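You operate a simulated robot arm through the tools that you are given. There is no shell and no other tool. Be economical: measure what you need, move in short steps, check, and stop when the job is done.

Carry out the task below with a simulated two-armed robot. There is one attempt and no reset: what you move stays moved.

TASK
Fit the coarse element in the filter bowl and reset its red lamp.
Fine: hold the bowl for each step; the used element goes in the orange pot first; the bowl ends in the grey tote. Set down upright: filter bowl.
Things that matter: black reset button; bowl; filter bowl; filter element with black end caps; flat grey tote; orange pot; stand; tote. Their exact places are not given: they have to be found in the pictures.

The check looks at the end state, three seconds after you hand in, the way a careful person would. Anything else that was tipped, shoved, dropped, spilled or broken makes it a failure.

THE ROBOT
Two 7-joint arms with two-finger parallel grippers on one trunk, on a base that drives. Base frame: it is fixed to the floor where the robot stands at the start and does not move with it; the origin is under the middle of the robot, x ahead of it, y to its left, z up. Units: m, degrees, N and s.
The left shoulder is at the start at [0.07, 0.163, 1.17], the right one opposite. With the tool pointing down near the work surface each hand reaches from about 0.4 to 0.88 m from the robot's upright axis, wherever it stands, measured 20 degrees to its own side. Places, roughly: black reset button [0.4, 0.1, 0.9]; bowl [0.5, 0.1, 0.9]; stand [0.5, 0.3, 0.9]; tote [0.5, -0.3, 0.9]. Payload 3.43 kg a hand.
The tool frame of a hand sits at the grasp point between the pads (the TCP): z along the fingers, y along the line on which they close. The tips reach 0.034 m beyond it. The gripper opens to 0.128 m. The fingers are 0.024 m wide and 0.012 m thick; the gripper's body (0.048 by 0.13 m) begins 0.096 m behind the TCP.
Orientation is that of the tool frame in the base frame, as a unit quaternion [x, y, z, w]. With the fingers straight down and closing along the base's y, the tool's x points along the base's -x, its y along +y and its z along -z.

THE INTERFACE
- The arms move only by the tool arm_command. It takes "left_commands", "right_commands" or both (then of equal length, played together; a hand with none holds still); each is a list of rows, each a list of 7 numbers: the shift along the tool's x, y, z in m, then the turn, a rotation vector about the tool's x, y, z in degrees, then the opening in per cent of the stroke, from 0 (shut) to 100 (fully open). In form: [[tx, ty, tz, wx, wy, wz, gripper], ...]. A call has 1 to 12 rows; each row shifts and turns the commanded pose from where the row before left it, along the tool's axes as they then stand. A row lasts 0.2 s, in which the tool goes at most 0.05 m and 8.6 degrees; a call with a longer step from one row to the next is refused whole, and so is a gripper value outside its range. A pose out of reach is approached as far as the arm can. The call stops where the force on the tool passes 80 N (or 10 N more than at its start, if that is more) or the arm is blocked; 0.2 s more then pass. Each finger travels about 0.153 m/s and halts on what it meets, pressing with about 32 N; the grip force reading is that of the motor and also rises with nothing between the fingers. The clock runs only during rows and for 0.2 s after the last one: add rows that do not move to give the fingers time. The reply holds the time, the measured pose of the TCP, the force on the tool along the base axes, the opening and the grip force, in the units named above and with some noise, with the torque about the TCP (base axes, N m) and any sound that the robot's microphone picked up.
- Cameras (640 x 400 px; columns grow to the right, rows downward): "scene" is now at [0.1348, 0.0179, 1.3891]; the picture's right is [0.21, -0.98, 0.00], its down [-0.63, -0.14, -0.76] and it looks along [0.75, 0.16, -0.65] (base axes); focal length 251 px, centre (320, 200). "left" rides on the left gripper at [0.076, 0.011, -0.16] in its tool frame; the picture's right is [-0.15, 0.99, 0.00], its down [-0.88, -0.13, -0.46] and it looks along [-0.45, -0.07, 0.89] (tool axes); focal length 234 px, centre (320, 200). "right" rides on the right gripper at [0.076, -0.011, -0.16] in its tool frame; the picture's right is [0.15, 0.99, 0.00], its down [-0.88, 0.13, -0.46] and it looks along [-0.45, 0.07, 0.89] (tool axes); focal length 234 px, centre (320, 200).
- grab_frame(camera): a new picture of that camera. The clock stands still meanwhile.
- move_column(by): slides the trunk up (or, below 0, down) by that many m; the arms and the scene camera ride with it, the base frame stays. It gives what a move gives, with no picture.
- steer(legs): drives the robot by 1 to 6 legs, each [ahead, left, turn to the left] in m, m and degrees, along the robot's own axes; the way and the turn of a leg run together, so that a leg with both is an arc; at most 1.5 m and 180 degrees a leg. The arms and the cameras ride along, it lands a little off, and it stops where it bumps. It gives what a move gives.
- aim_head(pan, tilt): turns the head with the scene camera to pan (to the left, within 86 degrees either way) and tilt (down, from -29 to 69), counted from straight ahead of the robot. It gives what a move gives.
- pixel_to_xyz(camera, pixels): for up to 12 pixels [column, row] of the newest picture of that camera ("zoom" is the newest enlarged one), the place [x, y, z] in the base frame of the surface seen there, good to about 0.002 m. The clock stands still meanwhile.
- zoom(camera, box): a new picture of the part [left, top, right, bottom] of that camera's present view, enlarged. The clock stands still meanwhile.
- finish_job(): hands the job in; it is judged then, once.

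Work in short steps. Measure before you move; look again where a grasp or a placing could have gone wrong, and mend it. You have 80 turns and 62 pictures in all, those below and enlarged ones among them. Open the grippers and draw the arms clear of the work before you hand the job in, unless the task says otherwise; then end with one line.

The tools are called as name(argument=value, ...) on one line, values as JSON. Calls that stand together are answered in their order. arm_command: Moves the arms, as the interface text tells. Its arguments: {"type":"object","properties":{"left_commands":{"type":"array"},"right_commands":{"type":"array"}},"required":[]} The other tools are called the same way: move_column (by) slides the trunk up or down; steer (legs) drives the base; aim_head (pan, tilt) turns the head that bears the scene camera; grab_frame (camera) takes a picture; pixel_to_xyz (camera, pixels) gives the place of the surface under pixels of a picture; zoom (camera, box) takes an enlarged picture of a part of a camera's view; finish_job () hands the job in.

At the start:

```text
t: 0.0
left_position: [0.5917, 0.395, 1.1225]
left_orientation: [0.0, 1.0, -0.001, 0.0]
left_contact_force: [0.0, 0.8, 0.2]
left_torque: [0.01, -0.02, 0.01]
left_gripper_width: 0.1281
left_finger_force: 0.0
right_position: [0.5056, -0.126, 1.1126]
right_orientation: [0.0, 1.0, 0.0, 0.0]
right_contact_force: [-0.7, 0.2, -0.3]
right_torque: [-0.01, 0.01, -0.01]
right_gripper_width: 0.128
right_finger_force: 0.1
trunk travel left (down, up): [-0.65, 0.29]
robot x, y, heading: [0.0004, -0.0002, 0.1]
head pan, tilt: [12.2, 40.2]
```

scene: 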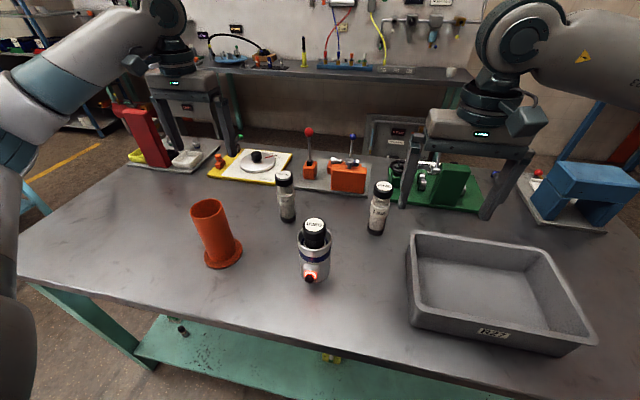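
right: 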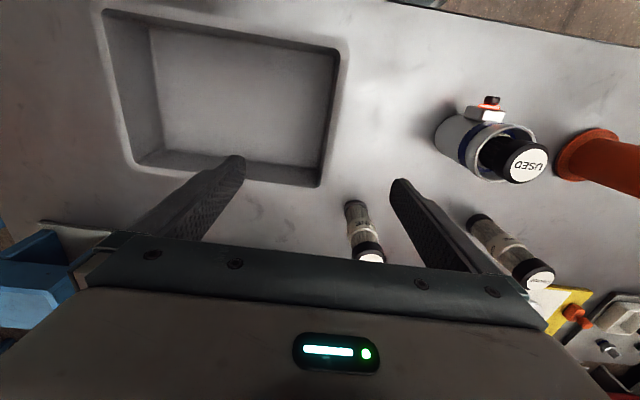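
left: 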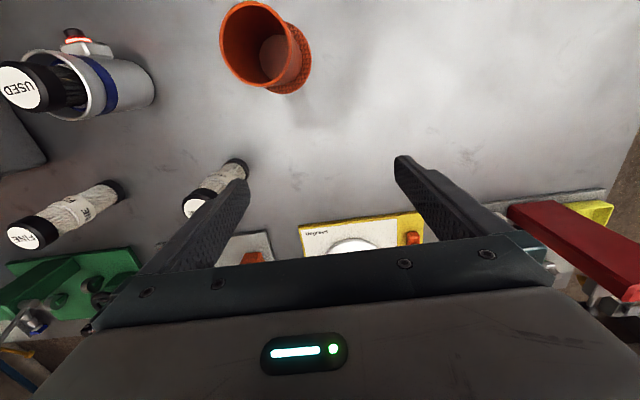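

The used element sits in the bowl at (314,240), and two new elements stand at (286,195) and (380,205). I zoom in to read the labels and see the bowl.

zoom(camera="scene", box=[250, 150, 410, 300])

pixel_to_xyz(camera="scene", pixels=[[314, 226], [285, 175], [383, 187], [287, 218], [376, 232], [314, 255], [309, 279], [209, 205], [222, 260], [487, 295], [425, 310], [570, 330]])

```text
2.67 times, centred on (330, 225) of scene
```

zoom: 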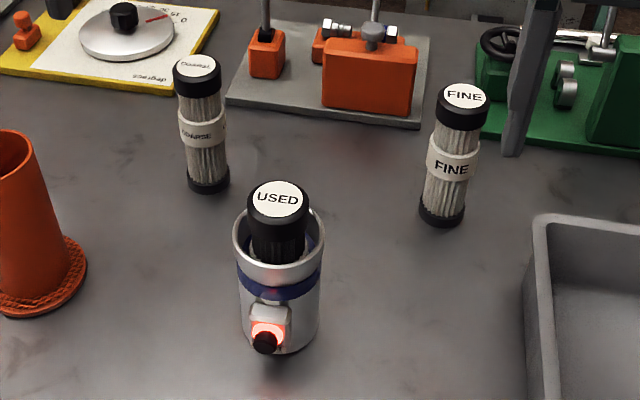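

```text
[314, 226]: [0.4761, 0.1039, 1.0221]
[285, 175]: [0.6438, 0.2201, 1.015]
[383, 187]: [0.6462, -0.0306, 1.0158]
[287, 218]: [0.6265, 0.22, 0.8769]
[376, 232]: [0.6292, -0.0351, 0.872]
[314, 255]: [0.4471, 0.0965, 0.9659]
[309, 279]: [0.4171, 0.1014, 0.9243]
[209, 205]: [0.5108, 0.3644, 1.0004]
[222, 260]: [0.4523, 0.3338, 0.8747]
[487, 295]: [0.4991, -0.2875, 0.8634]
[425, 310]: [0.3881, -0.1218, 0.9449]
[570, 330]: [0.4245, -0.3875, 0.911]
```

The coarse element is the left one at (285,175), and the used one is in the bowl with its button facing the robot. I measure the bowl, button and pot closely.

zoom(camera="scene", box=[274, 210, 354, 290])

pixel_to_xyz(camera="scene", pixels=[[301, 242], [329, 242], [314, 252], [303, 254], [327, 255], [193, 210], [225, 204], [210, 202], [206, 240], [232, 240], [205, 262], [241, 248]])

zoom(camera="right", box=[400, 60, 640, 230])

pixel_to_xyz(camera="right", pixels=[[491, 102], [487, 114], [472, 125], [448, 138], [465, 165], [525, 130], [530, 160]])

```text
5.00 times, centred on (314, 250) of scene
```

zoom: 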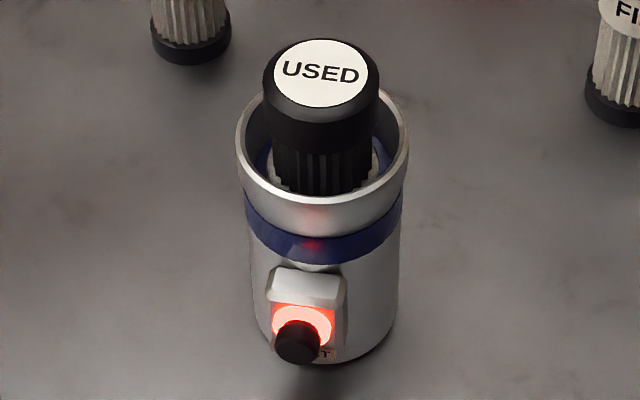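

```text
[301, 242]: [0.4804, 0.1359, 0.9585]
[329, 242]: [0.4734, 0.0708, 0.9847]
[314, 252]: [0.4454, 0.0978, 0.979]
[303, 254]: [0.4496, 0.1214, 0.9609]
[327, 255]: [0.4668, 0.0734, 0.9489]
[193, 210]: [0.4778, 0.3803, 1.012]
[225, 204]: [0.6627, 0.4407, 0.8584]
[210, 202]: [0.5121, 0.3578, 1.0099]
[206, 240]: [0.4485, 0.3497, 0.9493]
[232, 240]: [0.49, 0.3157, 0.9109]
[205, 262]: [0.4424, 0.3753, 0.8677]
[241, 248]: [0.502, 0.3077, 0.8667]
```

```text
2.35 times, centred on (520, 145) of right
```

zoom: 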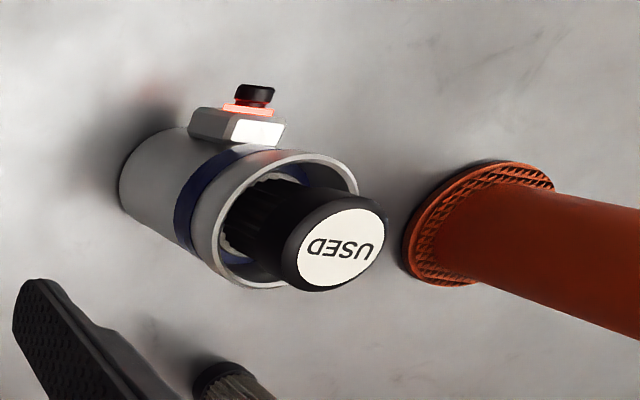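

```text
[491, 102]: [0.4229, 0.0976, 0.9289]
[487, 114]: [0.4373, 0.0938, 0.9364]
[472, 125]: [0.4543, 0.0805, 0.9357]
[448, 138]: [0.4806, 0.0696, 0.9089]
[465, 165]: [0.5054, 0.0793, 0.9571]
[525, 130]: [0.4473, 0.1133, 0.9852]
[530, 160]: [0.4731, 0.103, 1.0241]
```

The rim is at z≈0.985, the bowl axis at about (0.48, 0.102) with radius ≈0.033, and the button block tops out at z≈0.94. I turn the right hand to come from the right side (fingers along +y, camera up), yaw first.

arm_command(right_commands=[[0, -0.01, -0.01, 0, 0, 8.2, 85], [0, 0, 0, 0, 0, 8.2, 85], [0, 0, 0, 0, 0, 8.2, 85], [0, 0, 0, 0, 0, 8.2, 85], [0, 0, 0, 0, 0, 8.2, 85], [0, 0, 0, 0, 0, 8.2, 85], [0, 0, 0, 0, 0, 8.2, 85], [0, 0, 0, 0, 0, 8.2, 85], [0, 0, 0, 0, 0, 8.2, 85], [0, 0, 0, 0, 0, 8.2, 85], [0, 0, 0, 0, 0, 8, 85], [0, 0, 0, 0, 0, 0, 85]])

```text
t: 2.6
left_position: [0.5932, 0.3944, 1.1232]
left_orientation: [0.0, 1.0, -0.001, -0.001]
left_contact_force: [0.5, 0.4, 0.5]
left_torque: [0.02, 0.04, 0.02]
left_gripper_width: 0.1281
left_finger_force: 0.0
right_position: [0.5066, -0.1354, 1.1229]
right_orientation: [0.708, 0.707, 0.0, 0.001]
right_contact_force: [-0.6, -0.8, -0.3]
right_torque: [0.0, -0.02, 0.02]
right_gripper_width: 0.109
right_finger_force: 0.1
trunk travel left (down, up): [-0.65, 0.29]
robot x, y, heading: [0.0022, 0.0041, -0.2]
head pan, tilt: [12.2, 40.2]
```

The yaw was reached. Now I tilt the fingers towards +y by 65 degrees.

arm_command(right_commands=[[0, 0, 0, 0, 8.2, 0, 85], [0, 0, 0, 0, 8.2, 0, 85], [0, 0, 0, 0, 8.2, 0, 85], [0, 0, 0, 0, 8.2, 0, 85], [0, 0, 0, 0, 8.2, 0, 85], [0, 0, 0, 0, 8.2, 0, 85], [0, 0, 0, 0, 8.2, 0, 85], [0, 0, 0, 0, 7.6, 0, 85], [0, 0, 0, 0, 0, 0, 85], [0, 0, 0, 0, 0, 0, 85]])

grab_frame(camera="scene")

```text
t: 4.8
left_position: [0.5931, 0.3932, 1.1231]
left_orientation: [0.001, 1.0, -0.001, -0.001]
left_contact_force: [0.3, -0.4, -0.2]
left_torque: [0.0, -0.03, 0.0]
left_gripper_width: 0.1281
left_finger_force: 0.0
right_position: [0.5069, -0.1355, 1.1235]
right_orientation: [0.596, 0.596, 0.381, -0.38]
right_contact_force: [-0.5, -0.7, 0.2]
right_torque: [0.03, 0.04, 0.0]
right_gripper_width: 0.1087
right_finger_force: 0.1
trunk travel left (down, up): [-0.65, 0.29]
robot x, y, heading: [0.0024, 0.0019, -0.0]
head pan, tilt: [12.2, 40.2]
```

```text
55 pictures are left
```

scene: 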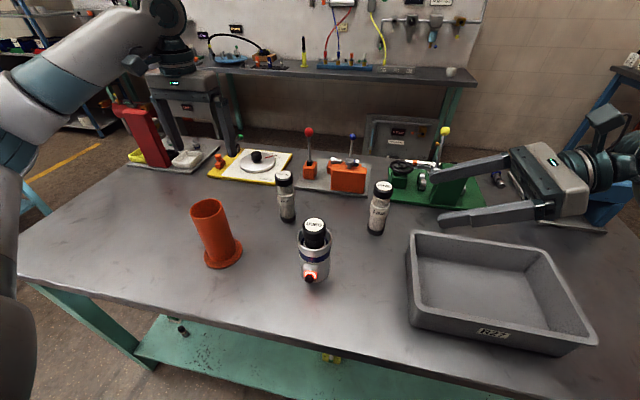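

The right hand is posed as wanted. I move it to a standoff 0.12 m back along its finger line from the bowl.

arm_command(right_commands=[[-0.011, -0.0069, 0.0395, 0, 0, 0, 85], [-0.011, -0.0069, 0.0395, 0, 0, 0, 85], [-0.011, -0.0069, 0.0395, 0, 0, 0, 85], [-0.011, -0.0068, 0.0393, 0, 0, 0, 85], [0, 0, 0, 0, 0, 0, 85], [0, 0, 0, 0, 0, 0, 85]])

grab_frame(camera="right")

pixel_to_xyz(camera="right", pixels=[[320, 200], [320, 160], [300, 180], [340, 180]])

```text
t: 6.2
left_position: [0.5931, 0.3946, 1.1222]
left_orientation: [0.001, 1.0, 0.0, -0.001]
left_contact_force: [0.0, -0.1, -1.0]
left_torque: [0.01, 0.01, -0.01]
left_gripper_width: 0.1278
left_finger_force: 0.0
right_position: [0.4775, -0.0114, 1.0178]
right_orientation: [0.596, 0.597, 0.38, -0.38]
right_contact_force: [0.0, -0.2, 0.5]
right_torque: [-0.04, 0.05, -0.01]
right_gripper_width: 0.1085
right_finger_force: 0.1
trunk travel left (down, up): [-0.65, 0.29]
robot x, y, heading: [0.0025, -0.0024, 0.1]
head pan, tilt: [12.2, 40.2]
```

```text
54 pictures are left
```

right: 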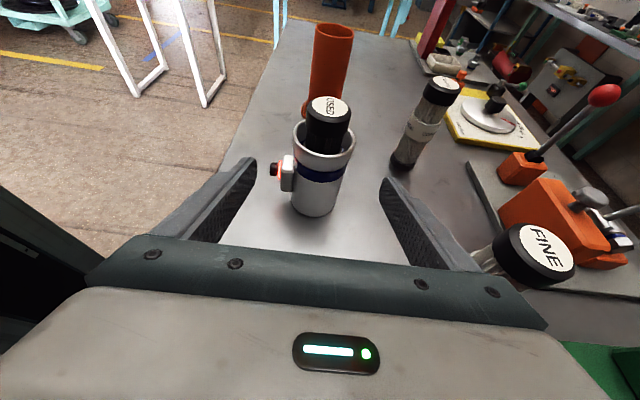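

```text
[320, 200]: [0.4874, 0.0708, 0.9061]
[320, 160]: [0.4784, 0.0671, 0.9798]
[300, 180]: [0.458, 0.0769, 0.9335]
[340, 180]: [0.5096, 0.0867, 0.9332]
```

The view shows the bowl between the fingers with the button block at the left, below the finger height. I advance along the fingers and close on the bowl.

arm_command(right_commands=[[0, 0.001, 0.03, 0, 0, 0, 85], [0, 0.001, 0.03, 0, 0, 0, 85], [0, 0, 0.03, 0, 0, 0, 85], [0, 0, 0.028, 0, 0, 0, 85], [0, 0, 0, 0, 0, 0, 85], [0, 0, 0, 0, 0, 0, 85]])

grab_frame(camera="right")

zoom(camera="scene", box=[254, 190, 414, 300])

```text
t: 7.8
left_position: [0.5923, 0.3639, 1.1279]
left_orientation: [0.019, 1.0, -0.004, 0.006]
left_contact_force: [0.7, 1.2, -0.2]
left_torque: [-0.05, 0.01, -0.02]
left_gripper_width: 0.1282
left_finger_force: 0.1
right_position: [0.4899, 0.0586, 1.0113]
right_orientation: [0.595, 0.596, 0.422, -0.336]
right_contact_force: [-0.3, -0.2, -0.5]
right_torque: [0.04, -0.02, 0.02]
right_gripper_width: 0.1091
right_finger_force: 0.0
trunk travel left (down, up): [-0.65, 0.29]
robot x, y, heading: [-0.0023, -0.0107, -2.4]
head pan, tilt: [12.2, 40.2]
stopped in row 6 (right hand): the arm was blocked; the commanded pose is now the measured one
```

```text
53 pictures are left
```

right: 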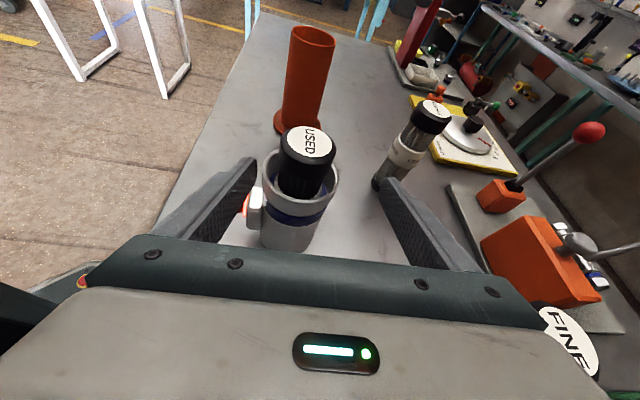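

```text
3.64 times, centred on (334, 245) of scene
```

zoom: 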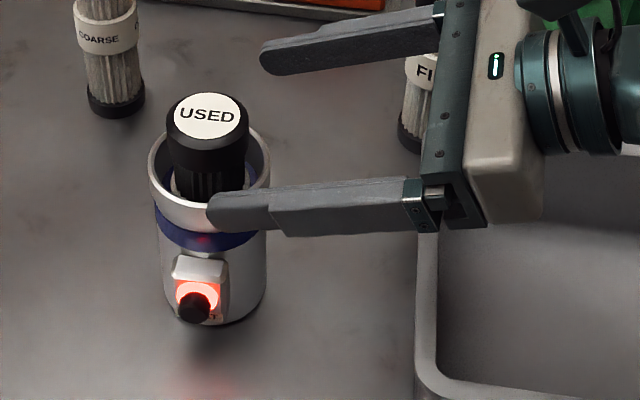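

The arm was blocked with no force on the tool, so an arm link touched something. I look at the right side before moving.

aim_head(pan=-30, tilt=40)

grab_frame(camera="scene")

```text
t: 8.9
left_position: [0.5907, 0.3649, 1.1303]
left_orientation: [0.018, 1.0, -0.003, 0.008]
left_contact_force: [-0.5, 0.1, 0.1]
left_torque: [0.06, -0.01, 0.04]
left_gripper_width: 0.1279
left_finger_force: 0.0
right_position: [0.4903, 0.0602, 1.0109]
right_orientation: [0.595, 0.598, 0.419, -0.336]
right_contact_force: [-1.2, 0.2, 0.8]
right_torque: [0.0, 0.01, 0.01]
right_gripper_width: 0.1089
right_finger_force: 0.0
trunk travel left (down, up): [-0.65, 0.29]
robot x, y, heading: [0.0003, -0.0092, -1.9]
head pan, tilt: [-30.0, 40.0]
```

```text
51 pictures are left
```

scene: 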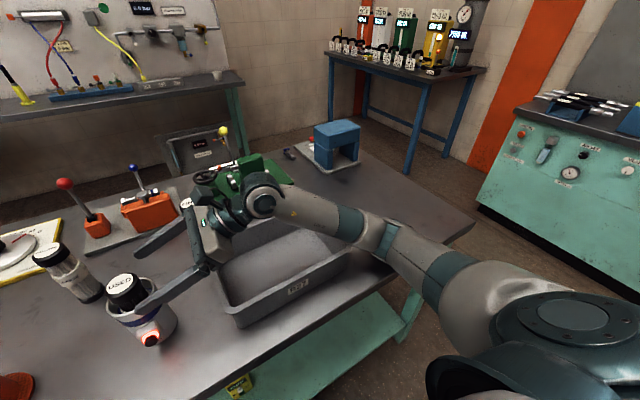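

The low forearm lies over the tote's right front edge, which is probably what blocked it. I raise the trunk so the arm comes down from above, then check the tote's place.

move_column(by=0.2)

grab_frame(camera="scene")

```text
t: 11.1
left_position: [0.6057, 0.361, 1.3207]
left_orientation: [0.017, 1.0, -0.002, -0.001]
left_contact_force: [0.1, -0.4, -0.4]
left_torque: [0.01, -0.03, -0.02]
left_gripper_width: 0.128
left_finger_force: 0.1
right_position: [0.4998, 0.0594, 1.1961]
right_orientation: [0.598, 0.592, 0.412, -0.35]
right_contact_force: [-0.4, 0.6, -0.4]
right_torque: [-0.06, -0.01, -0.01]
right_gripper_width: 0.1089
right_finger_force: 0.0
trunk travel left (down, up): [-0.85, 0.09]
robot x, y, heading: [-0.0023, -0.0133, -1.8]
head pan, tilt: [-30.0, 40.0]
```

```text
50 pictures are left
```

scene: 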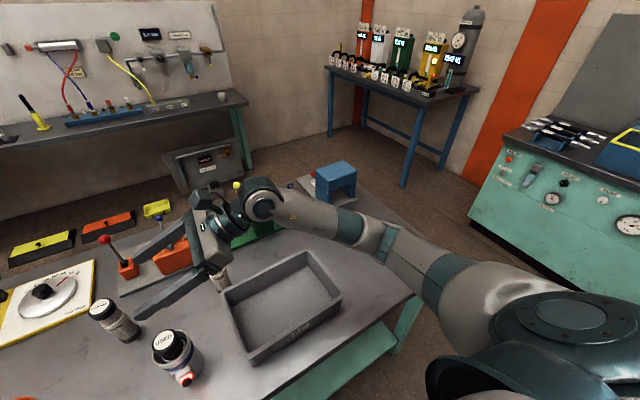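

The arm is clear now. I check the tote, bowl and coarse element positions against the earlier ones.

pixel_to_xyz(camera="scene", pixels=[[250, 362], [223, 293], [305, 253], [340, 297], [290, 310], [170, 345], [103, 304], [188, 378]])

aim_head(pan=5, tilt=50)

grab_frame(camera="scene")

```text
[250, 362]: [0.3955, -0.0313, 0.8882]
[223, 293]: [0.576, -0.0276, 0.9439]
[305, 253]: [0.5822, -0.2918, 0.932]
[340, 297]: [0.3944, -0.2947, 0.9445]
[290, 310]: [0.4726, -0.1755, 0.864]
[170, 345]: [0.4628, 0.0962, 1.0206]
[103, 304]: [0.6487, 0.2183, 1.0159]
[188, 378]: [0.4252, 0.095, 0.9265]
```

```text
t: 12.1
left_position: [0.6052, 0.3602, 1.3229]
left_orientation: [0.017, 1.0, -0.001, -0.001]
left_contact_force: [0.3, -0.7, -0.2]
left_torque: [-0.02, 0.01, 0.02]
left_gripper_width: 0.1282
left_finger_force: 0.0
right_position: [0.4989, 0.0591, 1.1974]
right_orientation: [0.598, 0.592, 0.412, -0.35]
right_contact_force: [0.1, -0.3, 0.0]
right_torque: [0.0, 0.02, 0.0]
right_gripper_width: 0.1089
right_finger_force: 0.1
trunk travel left (down, up): [-0.85, 0.09]
robot x, y, heading: [-0.0035, -0.0151, -1.9]
head pan, tilt: [5.0, 50.0]
```

```text
49 pictures are left
```

scene: 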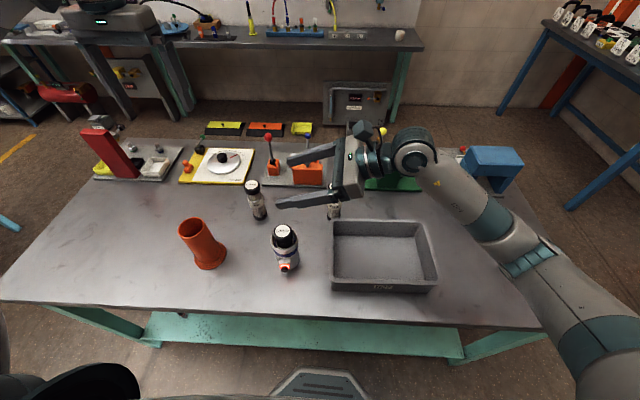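

The tote got shoved about 0.08 m to the left (its left wall was at y≈-0.10 and is now near -0.03). I measure it accurately so I can push it back.

zoom(camera="scene", box=[260, 190, 460, 310])

pixel_to_xyz(camera="scene", pixels=[[335, 222], [423, 223], [333, 280], [436, 283], [385, 282], [331, 250], [430, 250], [338, 250], [420, 250], [427, 245], [380, 255], [284, 232]])

```text
3.20 times, centred on (360, 250) of scene
```

zoom: 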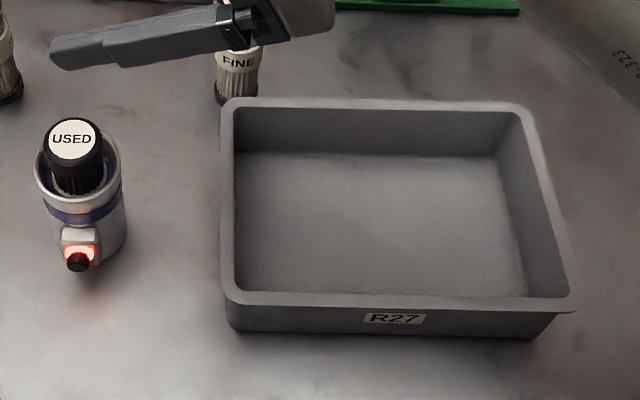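

```text
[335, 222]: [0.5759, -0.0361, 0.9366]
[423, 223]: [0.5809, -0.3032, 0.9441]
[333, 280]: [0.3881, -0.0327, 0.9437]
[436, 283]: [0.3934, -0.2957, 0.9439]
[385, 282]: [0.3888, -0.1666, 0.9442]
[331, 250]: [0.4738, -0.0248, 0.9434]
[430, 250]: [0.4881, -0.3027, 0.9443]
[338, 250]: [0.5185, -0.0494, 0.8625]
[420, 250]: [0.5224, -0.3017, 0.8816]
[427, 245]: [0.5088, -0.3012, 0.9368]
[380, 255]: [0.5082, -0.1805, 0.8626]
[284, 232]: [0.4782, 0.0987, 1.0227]
```

The tote rim now spans y≈-0.025 to -0.305, about 0.082 m left of where it was. I retract the right hand over the tote and bring the fingers back down, so it can push the right inner wall back.

arm_command(right_commands=[[-0.018, 0, -0.039, 0, 0, 0, 78], [-0.018, 0, -0.039, 0, 0, 0, 78], [-0.018, 0, -0.039, 0, 0, 0, 78], [-0.018, 0, -0.039, 0, 0, 0, 78], [-0.018, 0, -0.039, 0, 0, 0, 78], [-0.018, 0, -0.039, 0, 0, 0, 78], [0, 0, 0, 0, -8.4, 0, 78], [0, 0, 0, 0, -8.4, 0, 78], [0, 0, 0, 0, -8.4, 0, 78], [0, 0, 0, 0, -8.4, 0, 78], [0, 0, 0, 0, -8.4, 0, 78], [0, 0, 0, 0, -8.4, 0, 78]])

arm_command(right_commands=[[0, 0, 0, 0, -8.2, 0, 78], [0, 0, 0, 0, -6.6, 0, 78], [0, 0, 0, 0, 0, 0, 78], [0, 0, 0, 0, 0, 0, 78]])

grab_frame(camera="scene")

```text
t: 14.7
left_position: [0.6077, 0.3608, 1.3221]
left_orientation: [0.018, 1.0, -0.001, -0.001]
left_contact_force: [-0.7, 0.7, -0.8]
left_torque: [-0.04, 0.02, 0.02]
left_gripper_width: 0.128
left_finger_force: 0.1
right_position: [0.4861, -0.1974, 1.1962]
right_orientation: [0.716, 0.685, 0.117, -0.063]
right_contact_force: [0.6, -0.3, 0.3]
right_torque: [-0.03, 0.0, 0.05]
right_gripper_width: 0.0997
right_finger_force: 0.1
trunk travel left (down, up): [-0.85, 0.09]
robot x, y, heading: [-0.0019, -0.0144, -1.8]
head pan, tilt: [5.0, 50.0]
```

```text
t: 15.7
left_position: [0.6053, 0.3608, 1.3226]
left_orientation: [0.017, 1.0, -0.002, -0.001]
left_contact_force: [-0.3, -0.5, -0.6]
left_torque: [0.0, 0.01, -0.02]
left_gripper_width: 0.1281
left_finger_force: 0.0
right_position: [0.4863, -0.1986, 1.196]
right_orientation: [0.726, 0.687, 0.025, 0.024]
right_contact_force: [-0.1, 0.6, 0.8]
right_torque: [-0.01, -0.01, 0.01]
right_gripper_width: 0.0999
right_finger_force: 0.0
trunk travel left (down, up): [-0.85, 0.09]
robot x, y, heading: [0.0004, -0.0122, -1.9]
head pan, tilt: [5.0, 50.0]
```

```text
47 pictures are left
```

scene: 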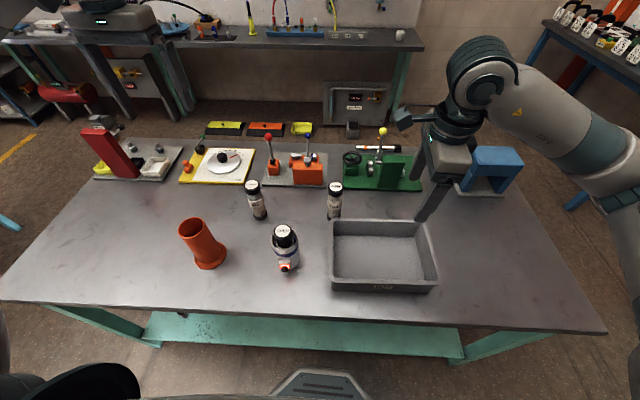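

The right hand is vertical over the tote. I level it, lower the tips to about z 0.89 inside, and push the right inner wall outwards part way.

arm_command(right_commands=[[0, 0, 0.045, 4, 0, -3.2, 78], [0, 0, 0.046, 0, 0, 0, 78], [0, 0, 0.046, 0, 0, 0, 78], [0, 0, 0.046, 0, 0, 0, 78], [0, 0, 0.046, 0, 0, 0, 78], [0, 0, 0.046, 0, 0, 0, 78], [-0.03, 0, 0, 0, 0, 0, 78], [-0.03, 0, 0, 0, 0, 0, 78], [-0.025, 0, 0, 0, 0, 0, 78], [-0.025, 0, 0, 0, 0, 0, 78], [-0.02, 0, 0, 0, 0, 0, 78], [0, 0, 0, 0, 0, 0, 78]])

zoom(camera="scene", box=[260, 190, 500, 310])

pixel_to_xyz(camera="zoom", pixels=[[250, 150], [250, 200]])

```text
t: 18.3
left_position: [0.6053, 0.36, 1.3225]
left_orientation: [0.017, 1.0, -0.001, -0.001]
left_contact_force: [0.5, 0.0, -0.6]
left_torque: [-0.02, 0.02, 0.01]
left_gripper_width: 0.1283
left_finger_force: 0.1
right_position: [0.489, -0.3275, 0.9222]
right_orientation: [0.706, 0.708, 0.001, -0.001]
right_contact_force: [-0.8, 0.9, -0.3]
right_torque: [-0.01, 0.02, -0.02]
right_gripper_width: 0.0997
right_finger_force: 0.1
trunk travel left (down, up): [-0.85, 0.09]
robot x, y, heading: [-0.0012, -0.0116, -2.1]
head pan, tilt: [5.0, 50.0]
```

```text
2.67 times, centred on (380, 250) of scene
```

zoom: 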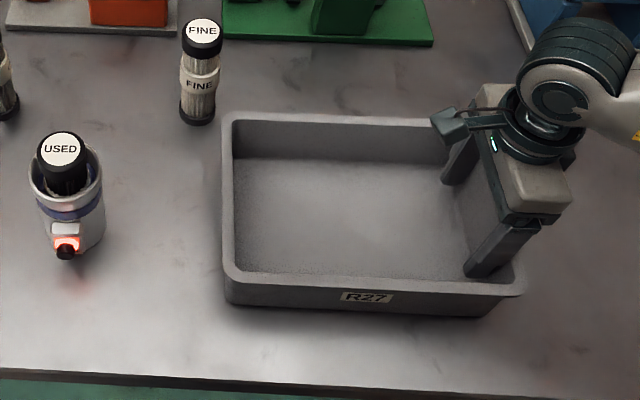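

```text
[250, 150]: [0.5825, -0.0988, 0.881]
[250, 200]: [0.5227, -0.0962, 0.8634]
```

The tote is sliding back. I measure the left rim at zoom (227,200) to see what remains.

pixel_to_xyz(camera="zoom", pixels=[[226, 180], [227, 200], [228, 230], [227, 130], [229, 260]])

```text
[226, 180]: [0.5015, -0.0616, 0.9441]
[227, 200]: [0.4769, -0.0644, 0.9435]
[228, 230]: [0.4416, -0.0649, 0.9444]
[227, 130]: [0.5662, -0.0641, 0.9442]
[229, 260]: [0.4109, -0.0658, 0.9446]
```

It moved 0.04 m and needs about 0.04 m more. I push on, back off, and rise out.

arm_command(right_commands=[[-0.014, 0, 0, 0, 0, 0, 78], [-0.014, 0, 0, 0, 0, 0, 78], [-0.013, 0, 0, 0, 0, 0, 78], [0, 0, 0, 0, 0, 0, 78], [0.02, 0, 0, 0, 0, 0, 78], [0.01, 0, -0.04, 0, 0, 0, 78], [0, 0, -0.048, 0, 0, 0, 78], [0, 0, -0.048, 0, 0, 0, 78], [0, 0, -0.048, 0, 0, 0, 78], [0, 0, -0.048, 0, 0, 0, 78], [0, 0, 0, 0, 0, 0, 78]])

zoom(camera="scene", box=[260, 190, 500, 310])

pixel_to_xyz(camera="zoom", pixels=[[260, 160], [260, 230], [263, 200], [257, 200], [254, 200], [370, 280], [540, 270], [66, 150]])

```text
t: 20.7
left_position: [0.6078, 0.3594, 1.3223]
left_orientation: [0.017, 1.0, 0.0, 0.0]
left_contact_force: [-0.2, -0.3, -0.4]
left_torque: [0.0, -0.01, -0.02]
left_gripper_width: 0.1282
left_finger_force: 0.0
right_position: [0.4914, -0.3399, 1.1541]
right_orientation: [0.706, 0.708, 0.0, -0.001]
right_contact_force: [-0.2, 0.0, -0.8]
right_torque: [0.02, 0.0, -0.02]
right_gripper_width: 0.0998
right_finger_force: 0.0
trunk travel left (down, up): [-0.85, 0.09]
robot x, y, heading: [0.0006, -0.015, -1.9]
head pan, tilt: [5.0, 50.0]
```

```text
2.67 times, centred on (380, 250) of scene
```

zoom: 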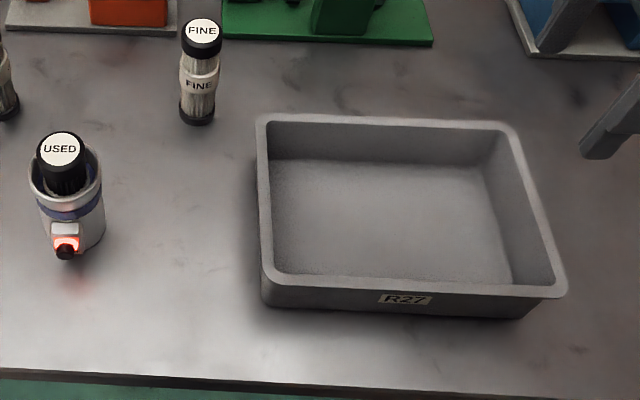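

```text
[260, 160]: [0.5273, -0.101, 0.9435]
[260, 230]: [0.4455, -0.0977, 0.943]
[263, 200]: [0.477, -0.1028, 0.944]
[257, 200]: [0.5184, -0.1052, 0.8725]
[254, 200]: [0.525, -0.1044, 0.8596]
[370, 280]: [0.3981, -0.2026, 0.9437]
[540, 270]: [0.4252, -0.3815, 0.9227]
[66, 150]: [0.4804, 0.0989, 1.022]
```

The tote is back in its place (left rim y≈-0.10). I raise the trunk slightly more and pose the right hand again, this time steeper (35° below horizontal), well above the tote.

move_column(by=0.06)

arm_command(right_commands=[[0.03, 0, 0, 0, 0, 0, 78], [0.03, 0, 0, 0, 0, 0, 78], [0.03, 0, 0, 0, 8.2, 0, 78], [0.0, 0, 0, 0, 8.2, 0, 78], [0, 0, 0, 0, 8.2, 0, 78], [0, 0, 0, 0, 8.2, 0, 78], [0, 0, 0, 0, 8.2, 0, 78], [0, 0, 0, 0, 8.2, 0, 78], [0, 0, 0, 0, 5.8, 0, 78], [0, 0, 0, 0, 0, 0, 78], [0, 0, 0, 0, 0, 0, 78]])

```text
t: 21.7
left_position: [0.606, 0.361, 1.3829]
left_orientation: [0.018, 1.0, -0.001, -0.001]
left_contact_force: [-1.0, 0.3, 0.8]
left_torque: [0.0, -0.01, 0.01]
left_gripper_width: 0.128
left_finger_force: 0.0
right_position: [0.4909, -0.3405, 1.2135]
right_orientation: [0.706, 0.708, 0.0, -0.002]
right_contact_force: [0.9, -0.8, -0.2]
right_torque: [0.01, 0.01, 0.0]
right_gripper_width: 0.0998
right_finger_force: 0.1
trunk travel left (down, up): [-0.91, 0.03]
robot x, y, heading: [0.0001, -0.0174, -2.2]
head pan, tilt: [5.0, 50.0]
```

```text
t: 24.1
left_position: [0.6058, 0.3595, 1.3825]
left_orientation: [0.018, 1.0, -0.001, -0.001]
left_contact_force: [0.6, 0.3, -0.3]
left_torque: [0.01, 0.03, -0.01]
left_gripper_width: 0.128
left_finger_force: 0.0
right_position: [0.4916, -0.2495, 1.215]
right_orientation: [0.627, 0.627, 0.327, -0.326]
right_contact_force: [0.8, -0.2, 0.2]
right_torque: [-0.01, -0.03, -0.03]
right_gripper_width: 0.0996
right_finger_force: 0.0
trunk travel left (down, up): [-0.91, 0.03]
robot x, y, heading: [-0.0013, -0.0122, -1.8]
head pan, tilt: [5.0, 50.0]
```

From here the approach is nearly straight along the finger line. I move to the standoff and check elbow clearance to the tote.

arm_command(right_commands=[[-0.0005, -0.002, 0.04, 0, 0, 0, 78], [-0.0005, -0.002, 0.04, 0, 0, 0, 78], [-0.0005, -0.002, 0.04, 0, 0, 0, 78], [-0.0005, -0.002, 0.04, 0, 0, 0, 78], [-0.0005, -0.002, 0.04, 0, 0, 0, 78], [0, -0.002, 0.04, 0, 0, 0, 78], [0, 0, 0.039, 0, 0, 0, 78], [0, 0, 0, 0, 0, 0, 78]])

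aim_head(pan=-15, tilt=50)

grab_frame(camera="scene")

```text
t: 25.9
left_position: [0.6054, 0.3602, 1.3821]
left_orientation: [0.018, 1.0, 0.0, -0.001]
left_contact_force: [-1.1, 0.6, 0.2]
left_torque: [0.02, 0.05, 0.04]
left_gripper_width: 0.1281
left_finger_force: 0.0
right_position: [0.4762, -0.0213, 1.0506]
right_orientation: [0.626, 0.628, 0.327, -0.328]
right_contact_force: [0.2, 0.7, 0.3]
right_torque: [0.04, -0.01, 0.0]
right_gripper_width: 0.0996
right_finger_force: 0.1
trunk travel left (down, up): [-0.91, 0.03]
robot x, y, heading: [-0.0007, -0.0125, -2.0]
head pan, tilt: [5.0, 50.0]
```

```text
t: 26.7
left_position: [0.6051, 0.3609, 1.3808]
left_orientation: [0.017, 1.0, 0.0, -0.001]
left_contact_force: [-0.1, -0.1, -0.3]
left_torque: [-0.01, 0.01, -0.02]
left_gripper_width: 0.1279
left_finger_force: 0.1
right_position: [0.4765, -0.0216, 1.0528]
right_orientation: [0.627, 0.627, 0.327, -0.327]
right_contact_force: [0.3, -0.7, -0.6]
right_torque: [0.01, -0.02, -0.02]
right_gripper_width: 0.0997
right_finger_force: 0.0
trunk travel left (down, up): [-0.91, 0.03]
robot x, y, heading: [-0.0001, -0.0126, -2.0]
head pan, tilt: [-15.0, 50.0]
```

```text
44 pictures are left
```

scene: 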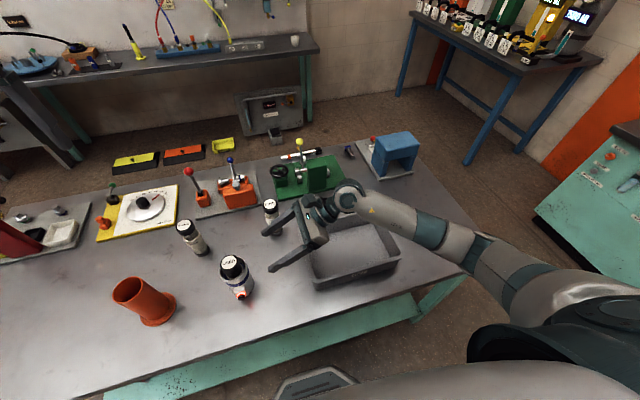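

I query heights along the forearm to see its clearance to the tote rim at z 0.944.

pixel_to_xyz(camera="scene", pixels=[[350, 200], [385, 210], [400, 235], [400, 218], [432, 248], [430, 232], [460, 245], [480, 262], [245, 265], [238, 259]])

```text
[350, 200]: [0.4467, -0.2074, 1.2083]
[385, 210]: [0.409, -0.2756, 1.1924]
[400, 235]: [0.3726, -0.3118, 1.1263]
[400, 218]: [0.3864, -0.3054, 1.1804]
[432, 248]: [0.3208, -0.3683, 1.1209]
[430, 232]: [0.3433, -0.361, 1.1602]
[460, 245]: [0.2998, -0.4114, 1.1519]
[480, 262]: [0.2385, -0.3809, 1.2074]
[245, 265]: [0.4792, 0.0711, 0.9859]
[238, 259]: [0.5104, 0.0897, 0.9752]
```

The forearm is at z≥1.12 and will keep about 0.06 m above the rim. I advance along the fingers to the bowl.

arm_command(right_commands=[[0, 0.001, 0.035, 0, 0, 0, 78], [0, 0.001, 0.035, 0, 0, 0, 78], [0, 0.001, 0.035, 0, 0, 0, 78], [0, 0, 0.033, 0, 0, 0, 78], [0, 0, 0, 0, 0, 0, 78], [0, 0, 0, 0, 0, 0, 78]])

zoom(camera="scene", box=[180, 200, 420, 320])

grab_frame(camera="right")

```text
t: 28.1
left_position: [0.6054, 0.36, 1.3829]
left_orientation: [0.017, 1.0, 0.0, -0.001]
left_contact_force: [0.2, 0.1, 0.5]
left_torque: [0.0, -0.01, -0.02]
left_gripper_width: 0.1282
left_finger_force: 0.0
right_position: [0.4786, 0.0913, 0.9746]
right_orientation: [0.626, 0.628, 0.326, -0.328]
right_contact_force: [0.0, -0.7, -0.2]
right_torque: [0.02, -0.02, 0.0]
right_gripper_width: 0.0998
right_finger_force: 0.1
trunk travel left (down, up): [-0.91, 0.03]
robot x, y, heading: [0.0023, -0.0152, -1.9]
head pan, tilt: [-15.0, 50.0]
```

```text
2.67 times, centred on (300, 260) of scene
```

zoom: 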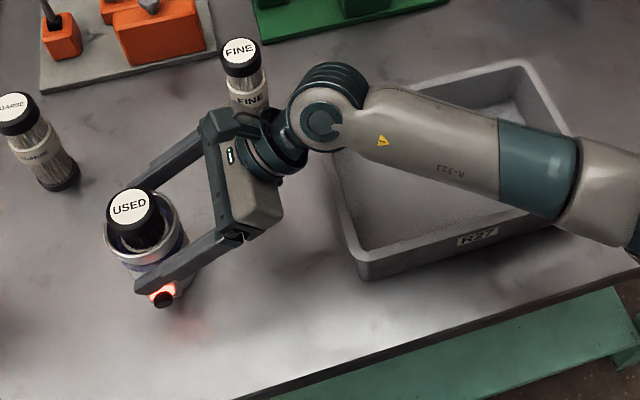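

```text
42 pictures are left
```

right: 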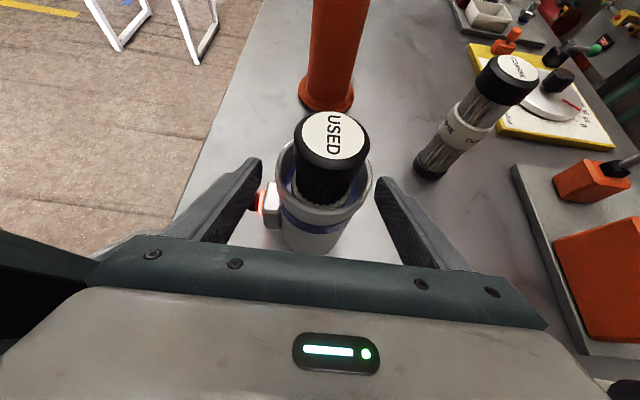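

The bowl is centred between the fingers, above the button block. I close the right gripper.

arm_command(right_commands=[[0, 0, 0, 0, 0, 0, 60], [0, 0, 0, 0, 0, 0, 50], [0, 0, 0, 0, 0, 0, 40], [0, 0, 0, 0, 0, 0, 40], [0, 0, 0, 0, 0, 0, 40]])

zoom(camera="scene", box=[190, 220, 310, 320])

```text
t: 29.3
left_position: [0.605, 0.3602, 1.3812]
left_orientation: [0.018, 1.0, 0.0, -0.001]
left_contact_force: [0.4, -0.1, -0.9]
left_torque: [0.0, 0.0, 0.01]
left_gripper_width: 0.128
left_finger_force: 0.0
right_position: [0.4792, 0.0902, 0.9743]
right_orientation: [0.626, 0.627, 0.327, -0.328]
right_contact_force: [1.5, 0.3, 0.9]
right_torque: [0.03, -0.2, 0.0]
right_gripper_width: 0.0711
right_finger_force: 31.9
trunk travel left (down, up): [-0.91, 0.03]
robot x, y, heading: [0.0016, -0.0159, -1.9]
head pan, tilt: [-15.0, 50.0]
```

```text
4.00 times, centred on (250, 270) of scene
```

zoom: 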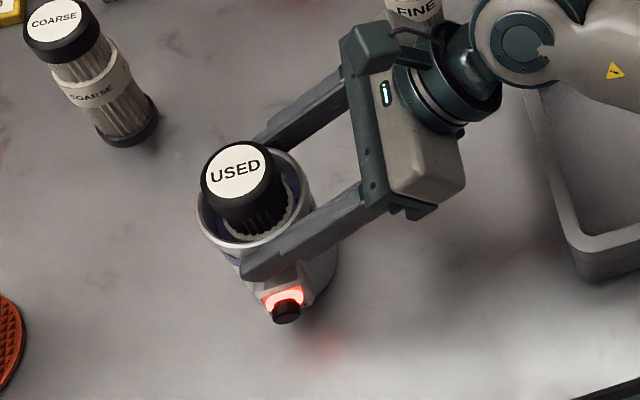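

The bowl is gripped (0.071 m, 32 N). I yaw the left hand 90° (closing along x, camera on the far side) so it stays clear of the right hand's camera, and measure the cap and pot.

arm_command(left_commands=[[0, 0, 0, 0, 0, 8.2, 60], [0, 0, 0, 0, 0, 8.2, 60], [0, 0, 0, 0, 0, 8.2, 60], [0, 0, 0, 0, 0, 8.2, 60], [0, 0, 0, 0, 0, 8.2, 60], [0, 0, 0, 0, 0, 8.2, 60], [0, 0, 0, 0, 0, 8.2, 60], [0, 0, 0, 0, 0, 8.2, 60], [0, 0, 0, 0, 0, 8.2, 60], [0, 0, 0, 0, 0, 8.2, 60], [0, 0, 0, 0, 0, 8.2, 60], [0, 0, 0, 0, 0, 0, 60]])

aim_head(pan=18, tilt=52)

grab_frame(camera="scene")

grab_frame(camera="left")

```text
t: 31.9
left_position: [0.6061, 0.3597, 1.3829]
left_orientation: [0.721, 0.693, -0.001, 0.0]
left_contact_force: [0.6, -0.8, 0.1]
left_torque: [-0.01, 0.0, 0.0]
left_gripper_width: 0.0767
left_finger_force: 0.0
right_position: [0.4787, 0.0895, 0.9749]
right_orientation: [0.626, 0.628, 0.326, -0.328]
right_contact_force: [1.3, 0.1, 1.2]
right_torque: [0.02, -0.32, -0.08]
right_gripper_width: 0.071
right_finger_force: 32.0
trunk travel left (down, up): [-0.91, 0.03]
robot x, y, heading: [-0.0007, -0.0138, -1.7]
head pan, tilt: [-15.0, 50.0]
```

```text
t: 32.9
left_position: [0.6062, 0.3605, 1.3843]
left_orientation: [0.721, 0.693, -0.001, 0.0]
left_contact_force: [0.1, -0.6, 0.2]
left_torque: [0.0, 0.03, 0.02]
left_gripper_width: 0.0767
left_finger_force: 0.1
right_position: [0.4792, 0.0917, 0.9744]
right_orientation: [0.627, 0.628, 0.326, -0.327]
right_contact_force: [1.1, -0.5, 0.7]
right_torque: [-0.01, -0.24, -0.02]
right_gripper_width: 0.0711
right_finger_force: 31.7
trunk travel left (down, up): [-0.91, 0.03]
robot x, y, heading: [-0.0008, -0.0144, -1.9]
head pan, tilt: [18.0, 52.0]
```

```text
40 pictures are left
```

scene: 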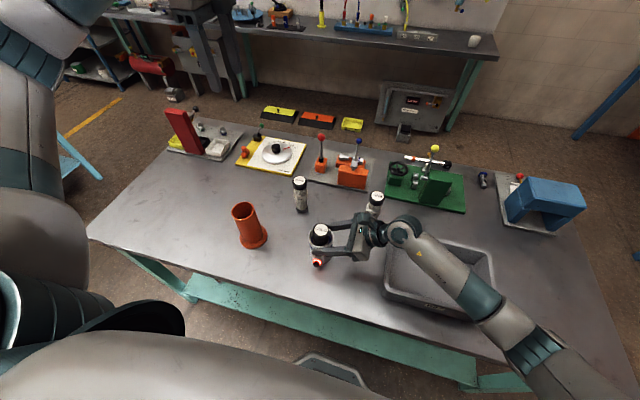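

```text
39 pictures are left
```

left: 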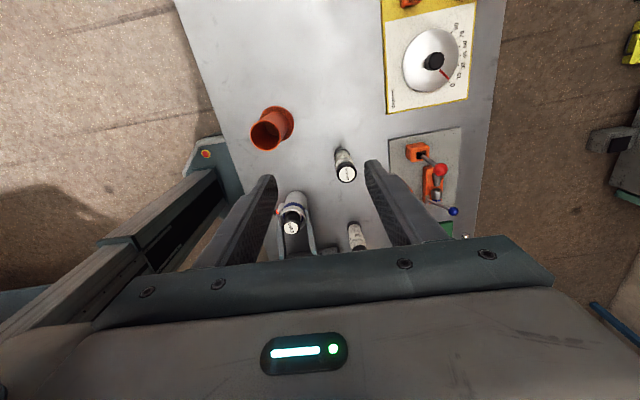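

I zoom on the pot, coarse element and bowl from the scene camera and measure their tops.

zoom(camera="scene", box=[220, 165, 380, 275])

pixel_to_xyz(camera="left", pixels=[[347, 174], [291, 227], [251, 135], [283, 130], [266, 121], [270, 149], [268, 138], [253, 145], [281, 142]])

```text
3.64 times, centred on (300, 220) of scene
```

zoom: 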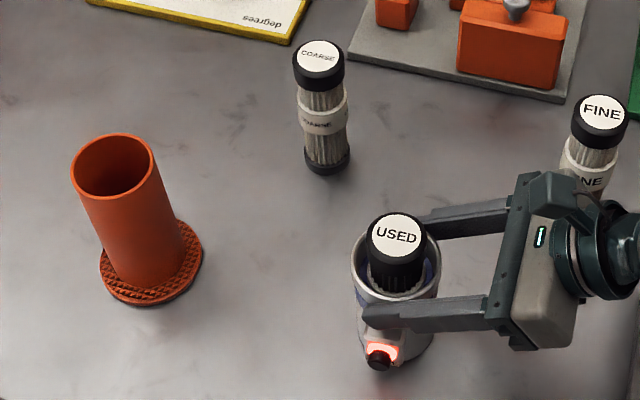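

```text
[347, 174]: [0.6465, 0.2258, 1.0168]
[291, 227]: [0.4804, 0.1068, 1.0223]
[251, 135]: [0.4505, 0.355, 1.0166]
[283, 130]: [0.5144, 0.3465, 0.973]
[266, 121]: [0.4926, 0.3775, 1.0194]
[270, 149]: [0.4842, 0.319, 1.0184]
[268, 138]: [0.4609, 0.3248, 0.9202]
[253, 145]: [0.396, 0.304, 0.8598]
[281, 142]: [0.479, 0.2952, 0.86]
```

pixel_to_xyz(camera="zoom", pixels=[[398, 232], [374, 225], [420, 228], [398, 215], [396, 245], [320, 57], [297, 52], [342, 60], [73, 170], [152, 158], [110, 135], [118, 194]])

```text
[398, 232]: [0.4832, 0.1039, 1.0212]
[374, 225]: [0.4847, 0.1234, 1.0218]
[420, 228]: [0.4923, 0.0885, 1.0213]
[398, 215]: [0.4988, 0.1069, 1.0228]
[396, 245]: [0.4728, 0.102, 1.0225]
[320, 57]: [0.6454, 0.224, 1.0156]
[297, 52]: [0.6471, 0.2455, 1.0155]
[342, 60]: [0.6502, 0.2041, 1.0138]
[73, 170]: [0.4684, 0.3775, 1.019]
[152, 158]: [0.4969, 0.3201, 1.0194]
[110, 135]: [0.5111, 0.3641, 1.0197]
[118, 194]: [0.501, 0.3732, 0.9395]
```

Used cap centre is (0.483, 0.104, 1.022), coarse (0.646, 0.2245, 1.0155), pot mouth about (0.481, 0.348, 1.019). I bring the left hand over the used element.

arm_command(left_commands=[[0, 0, 0, 0, 0, -2.3, 60], [-0.0427, -0.0205, 0, 0, 0, 0, 60], [-0.0427, -0.0205, 0, 0, 0, 0, 60], [-0.0427, -0.0205, 0, 0, 0, 0, 60], [-0.0427, -0.0205, 0, 0, 0, 0, 60], [-0.0427, -0.0205, 0, 0, 0, 0, 60], [-0.0425, -0.0205, 0, 0, 0, 0, 60], [0, 0, 0.045, 0, 0, 0, 60], [0, 0, 0.045, 0, 0, 0, 60], [0, 0, 0.045, 0, 0, 0, 60], [0, 0, 0.045, 0, 0, 0, 60], [0, 0, 0, 0, 0, 0, 60]])

grab_frame(camera="left")

grab_frame(camera="scene")

```text
t: 35.5
left_position: [0.4838, 0.1055, 1.2049]
left_orientation: [0.706, 0.708, -0.001, 0.0]
left_contact_force: [0.4, -0.5, -0.2]
left_torque: [-0.02, -0.01, -0.01]
left_gripper_width: 0.0767
left_finger_force: 0.1
right_position: [0.4772, 0.09, 0.9748]
right_orientation: [0.626, 0.628, 0.326, -0.328]
right_contact_force: [0.5, 0.9, 0.3]
right_torque: [0.13, -0.17, 0.05]
right_gripper_width: 0.0712
right_finger_force: 31.9
trunk travel left (down, up): [-0.91, 0.03]
robot x, y, heading: [-0.0022, -0.0128, -1.9]
head pan, tilt: [18.0, 52.0]
```

```text
37 pictures are left
```

left: 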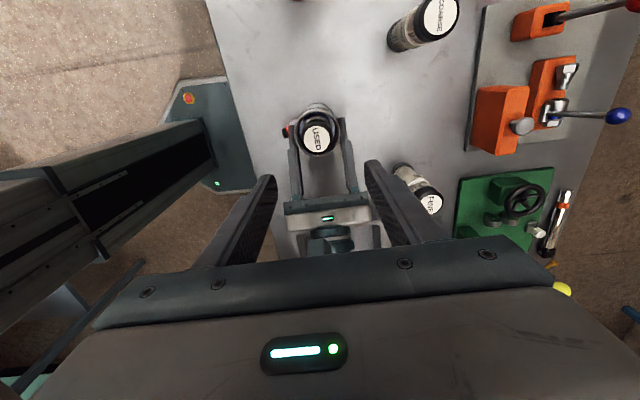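

```text
36 pictures are left
```

scene: 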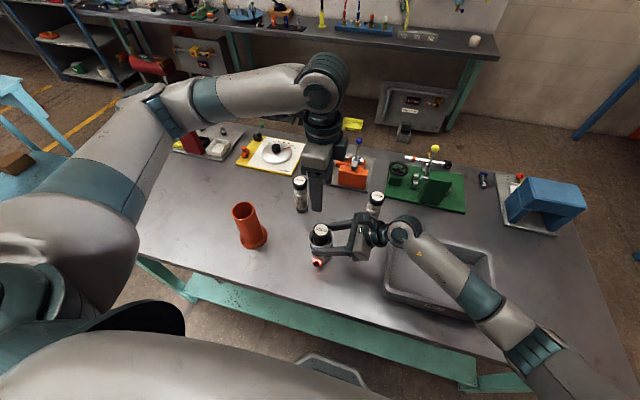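

The left hand is aligned over the cap at y 0.1055, x 0.484. I lower until the tips overlap the cap by ~24 mm and close.

arm_command(left_commands=[[0, 0, 0.043, 0, 0, 0, 60], [0, 0, 0.043, 0, 0, 0, 60], [0, 0, 0.043, 0, 0, 0, 60], [0, 0, 0.044, 0, 0, 0, 60], [0, 0, 0, 0, 0, 0, 60], [0, 0, 0, 0, 0, 0, 45], [0, 0, 0, 0, 0, 0, 35], [0, 0, 0, 0, 0, 0, 20], [0, 0, 0, 0, 0, 0, 20], [0, 0, 0, 0, 0, 0, 20]])

zoom(camera="scene", box=[240, 170, 400, 280])

```text
t: 37.7
left_position: [0.4834, 0.1058, 1.0297]
left_orientation: [0.706, 0.708, -0.001, 0.0]
left_contact_force: [0.8, -0.1, -0.2]
left_torque: [0.01, 0.0, -0.01]
left_gripper_width: 0.047
left_finger_force: 32.0
right_position: [0.479, 0.0906, 0.9745]
right_orientation: [0.626, 0.628, 0.327, -0.327]
right_contact_force: [-0.2, -0.5, 2.5]
right_torque: [0.01, -0.08, 0.01]
right_gripper_width: 0.0712
right_finger_force: 32.3
trunk travel left (down, up): [-0.91, 0.03]
robot x, y, heading: [-0.0032, -0.0131, -2.3]
head pan, tilt: [18.0, 52.0]
```

```text
3.64 times, centred on (320, 225) of scene
```

zoom: 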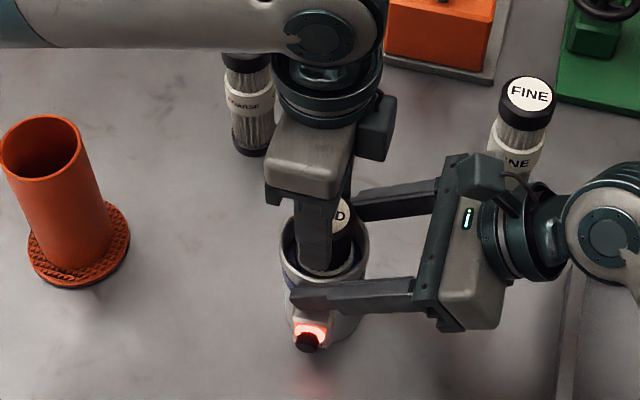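

The used cap is gripped (0.047 m). I draw it straight up while the right hand holds the bowl.

arm_command(left_commands=[[0, 0, -0.01, 0, 0, 0, 20], [0, 0, -0.02, 0, 0, 0, 20], [0, 0, -0.03, 0, 0, 0, 20], [0, 0, -0.03, 0, 0, 0, 20], [0, 0, -0.03, 0, 0, 0, 20], [0, 0, -0.03, 0, 0, 0, 20], [0, 0, -0.03, 0, 0, 0, 20], [0, 0, -0.03, 0, 0, 0, 20], [0, 0, 0, 0, 0, 0, 20]])

grab_frame(camera="scene")

```text
t: 39.7
left_position: [0.4828, 0.1053, 1.2396]
left_orientation: [0.707, 0.707, -0.001, -0.001]
left_contact_force: [0.1, -0.2, -1.9]
left_torque: [0.0, -0.03, 0.01]
left_gripper_width: 0.0469
left_finger_force: 31.9
right_position: [0.4799, 0.089, 0.9749]
right_orientation: [0.625, 0.628, 0.326, -0.328]
right_contact_force: [-0.7, -1.4, 1.2]
right_torque: [-0.03, -0.06, 0.01]
right_gripper_width: 0.0709
right_finger_force: 32.0
trunk travel left (down, up): [-0.91, 0.03]
robot x, y, heading: [-0.0019, -0.0126, -2.1]
head pan, tilt: [18.0, 52.0]
```

```text
34 pictures are left
```

scene: 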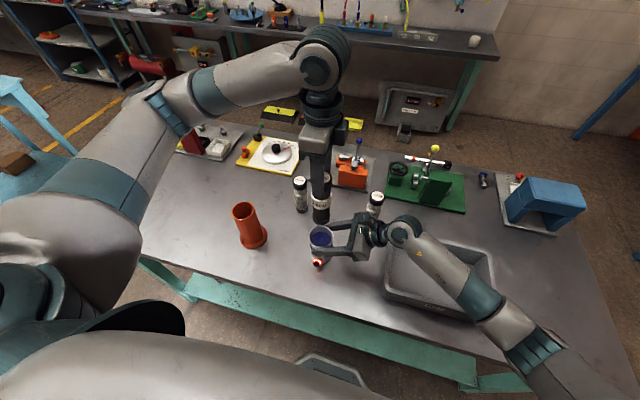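

The element is out cleanly. I carry it over the pot at height and look from the left camera.

arm_command(left_commands=[[0.0405, 0, 0, 0, 0, 0, 20], [0.0405, 0, 0, 0, 0, 0, 20], [0.0405, 0, 0, 0, 0, 0, 20], [0.0405, 0, 0, 0, 0, 0, 20], [0.0405, 0, 0, 0, 0, 0, 20], [0.0405, -0.001, 0, 0, 0, 0, 20], [0, 0, 0, 0, 0, 0, 20], [0, 0, 0, 0, 0, 0, 20]])

zoom(camera="scene", box=[190, 140, 310, 260])

grab_frame(camera="left")

```text
t: 41.5
left_position: [0.4808, 0.3474, 1.2379]
left_orientation: [0.707, 0.708, -0.001, 0.0]
left_contact_force: [-0.6, 0.4, -0.6]
left_torque: [0.01, 0.0, 0.03]
left_gripper_width: 0.0466
left_finger_force: 31.9
right_position: [0.4792, 0.091, 0.9751]
right_orientation: [0.627, 0.627, 0.327, -0.327]
right_contact_force: [-0.3, -0.5, 0.5]
right_torque: [-0.02, -0.13, -0.02]
right_gripper_width: 0.071
right_finger_force: 31.9
trunk travel left (down, up): [-0.91, 0.03]
robot x, y, heading: [-0.0035, -0.0147, -2.1]
head pan, tilt: [18.0, 52.0]
```

```text
3.33 times, centred on (250, 200) of scene
```

zoom: 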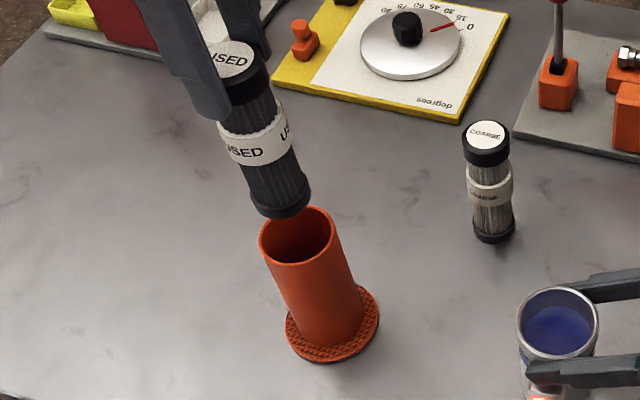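

```text
32 pictures are left
```

left: 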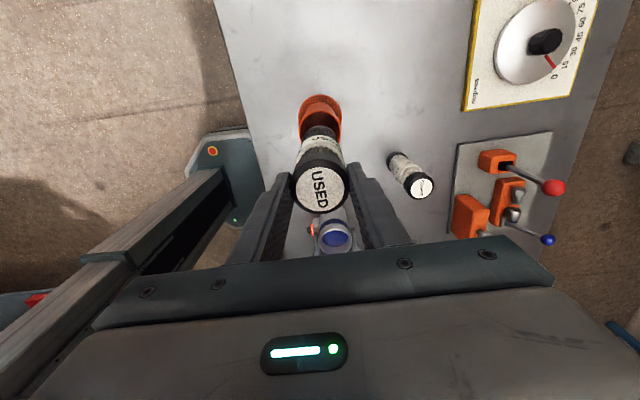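

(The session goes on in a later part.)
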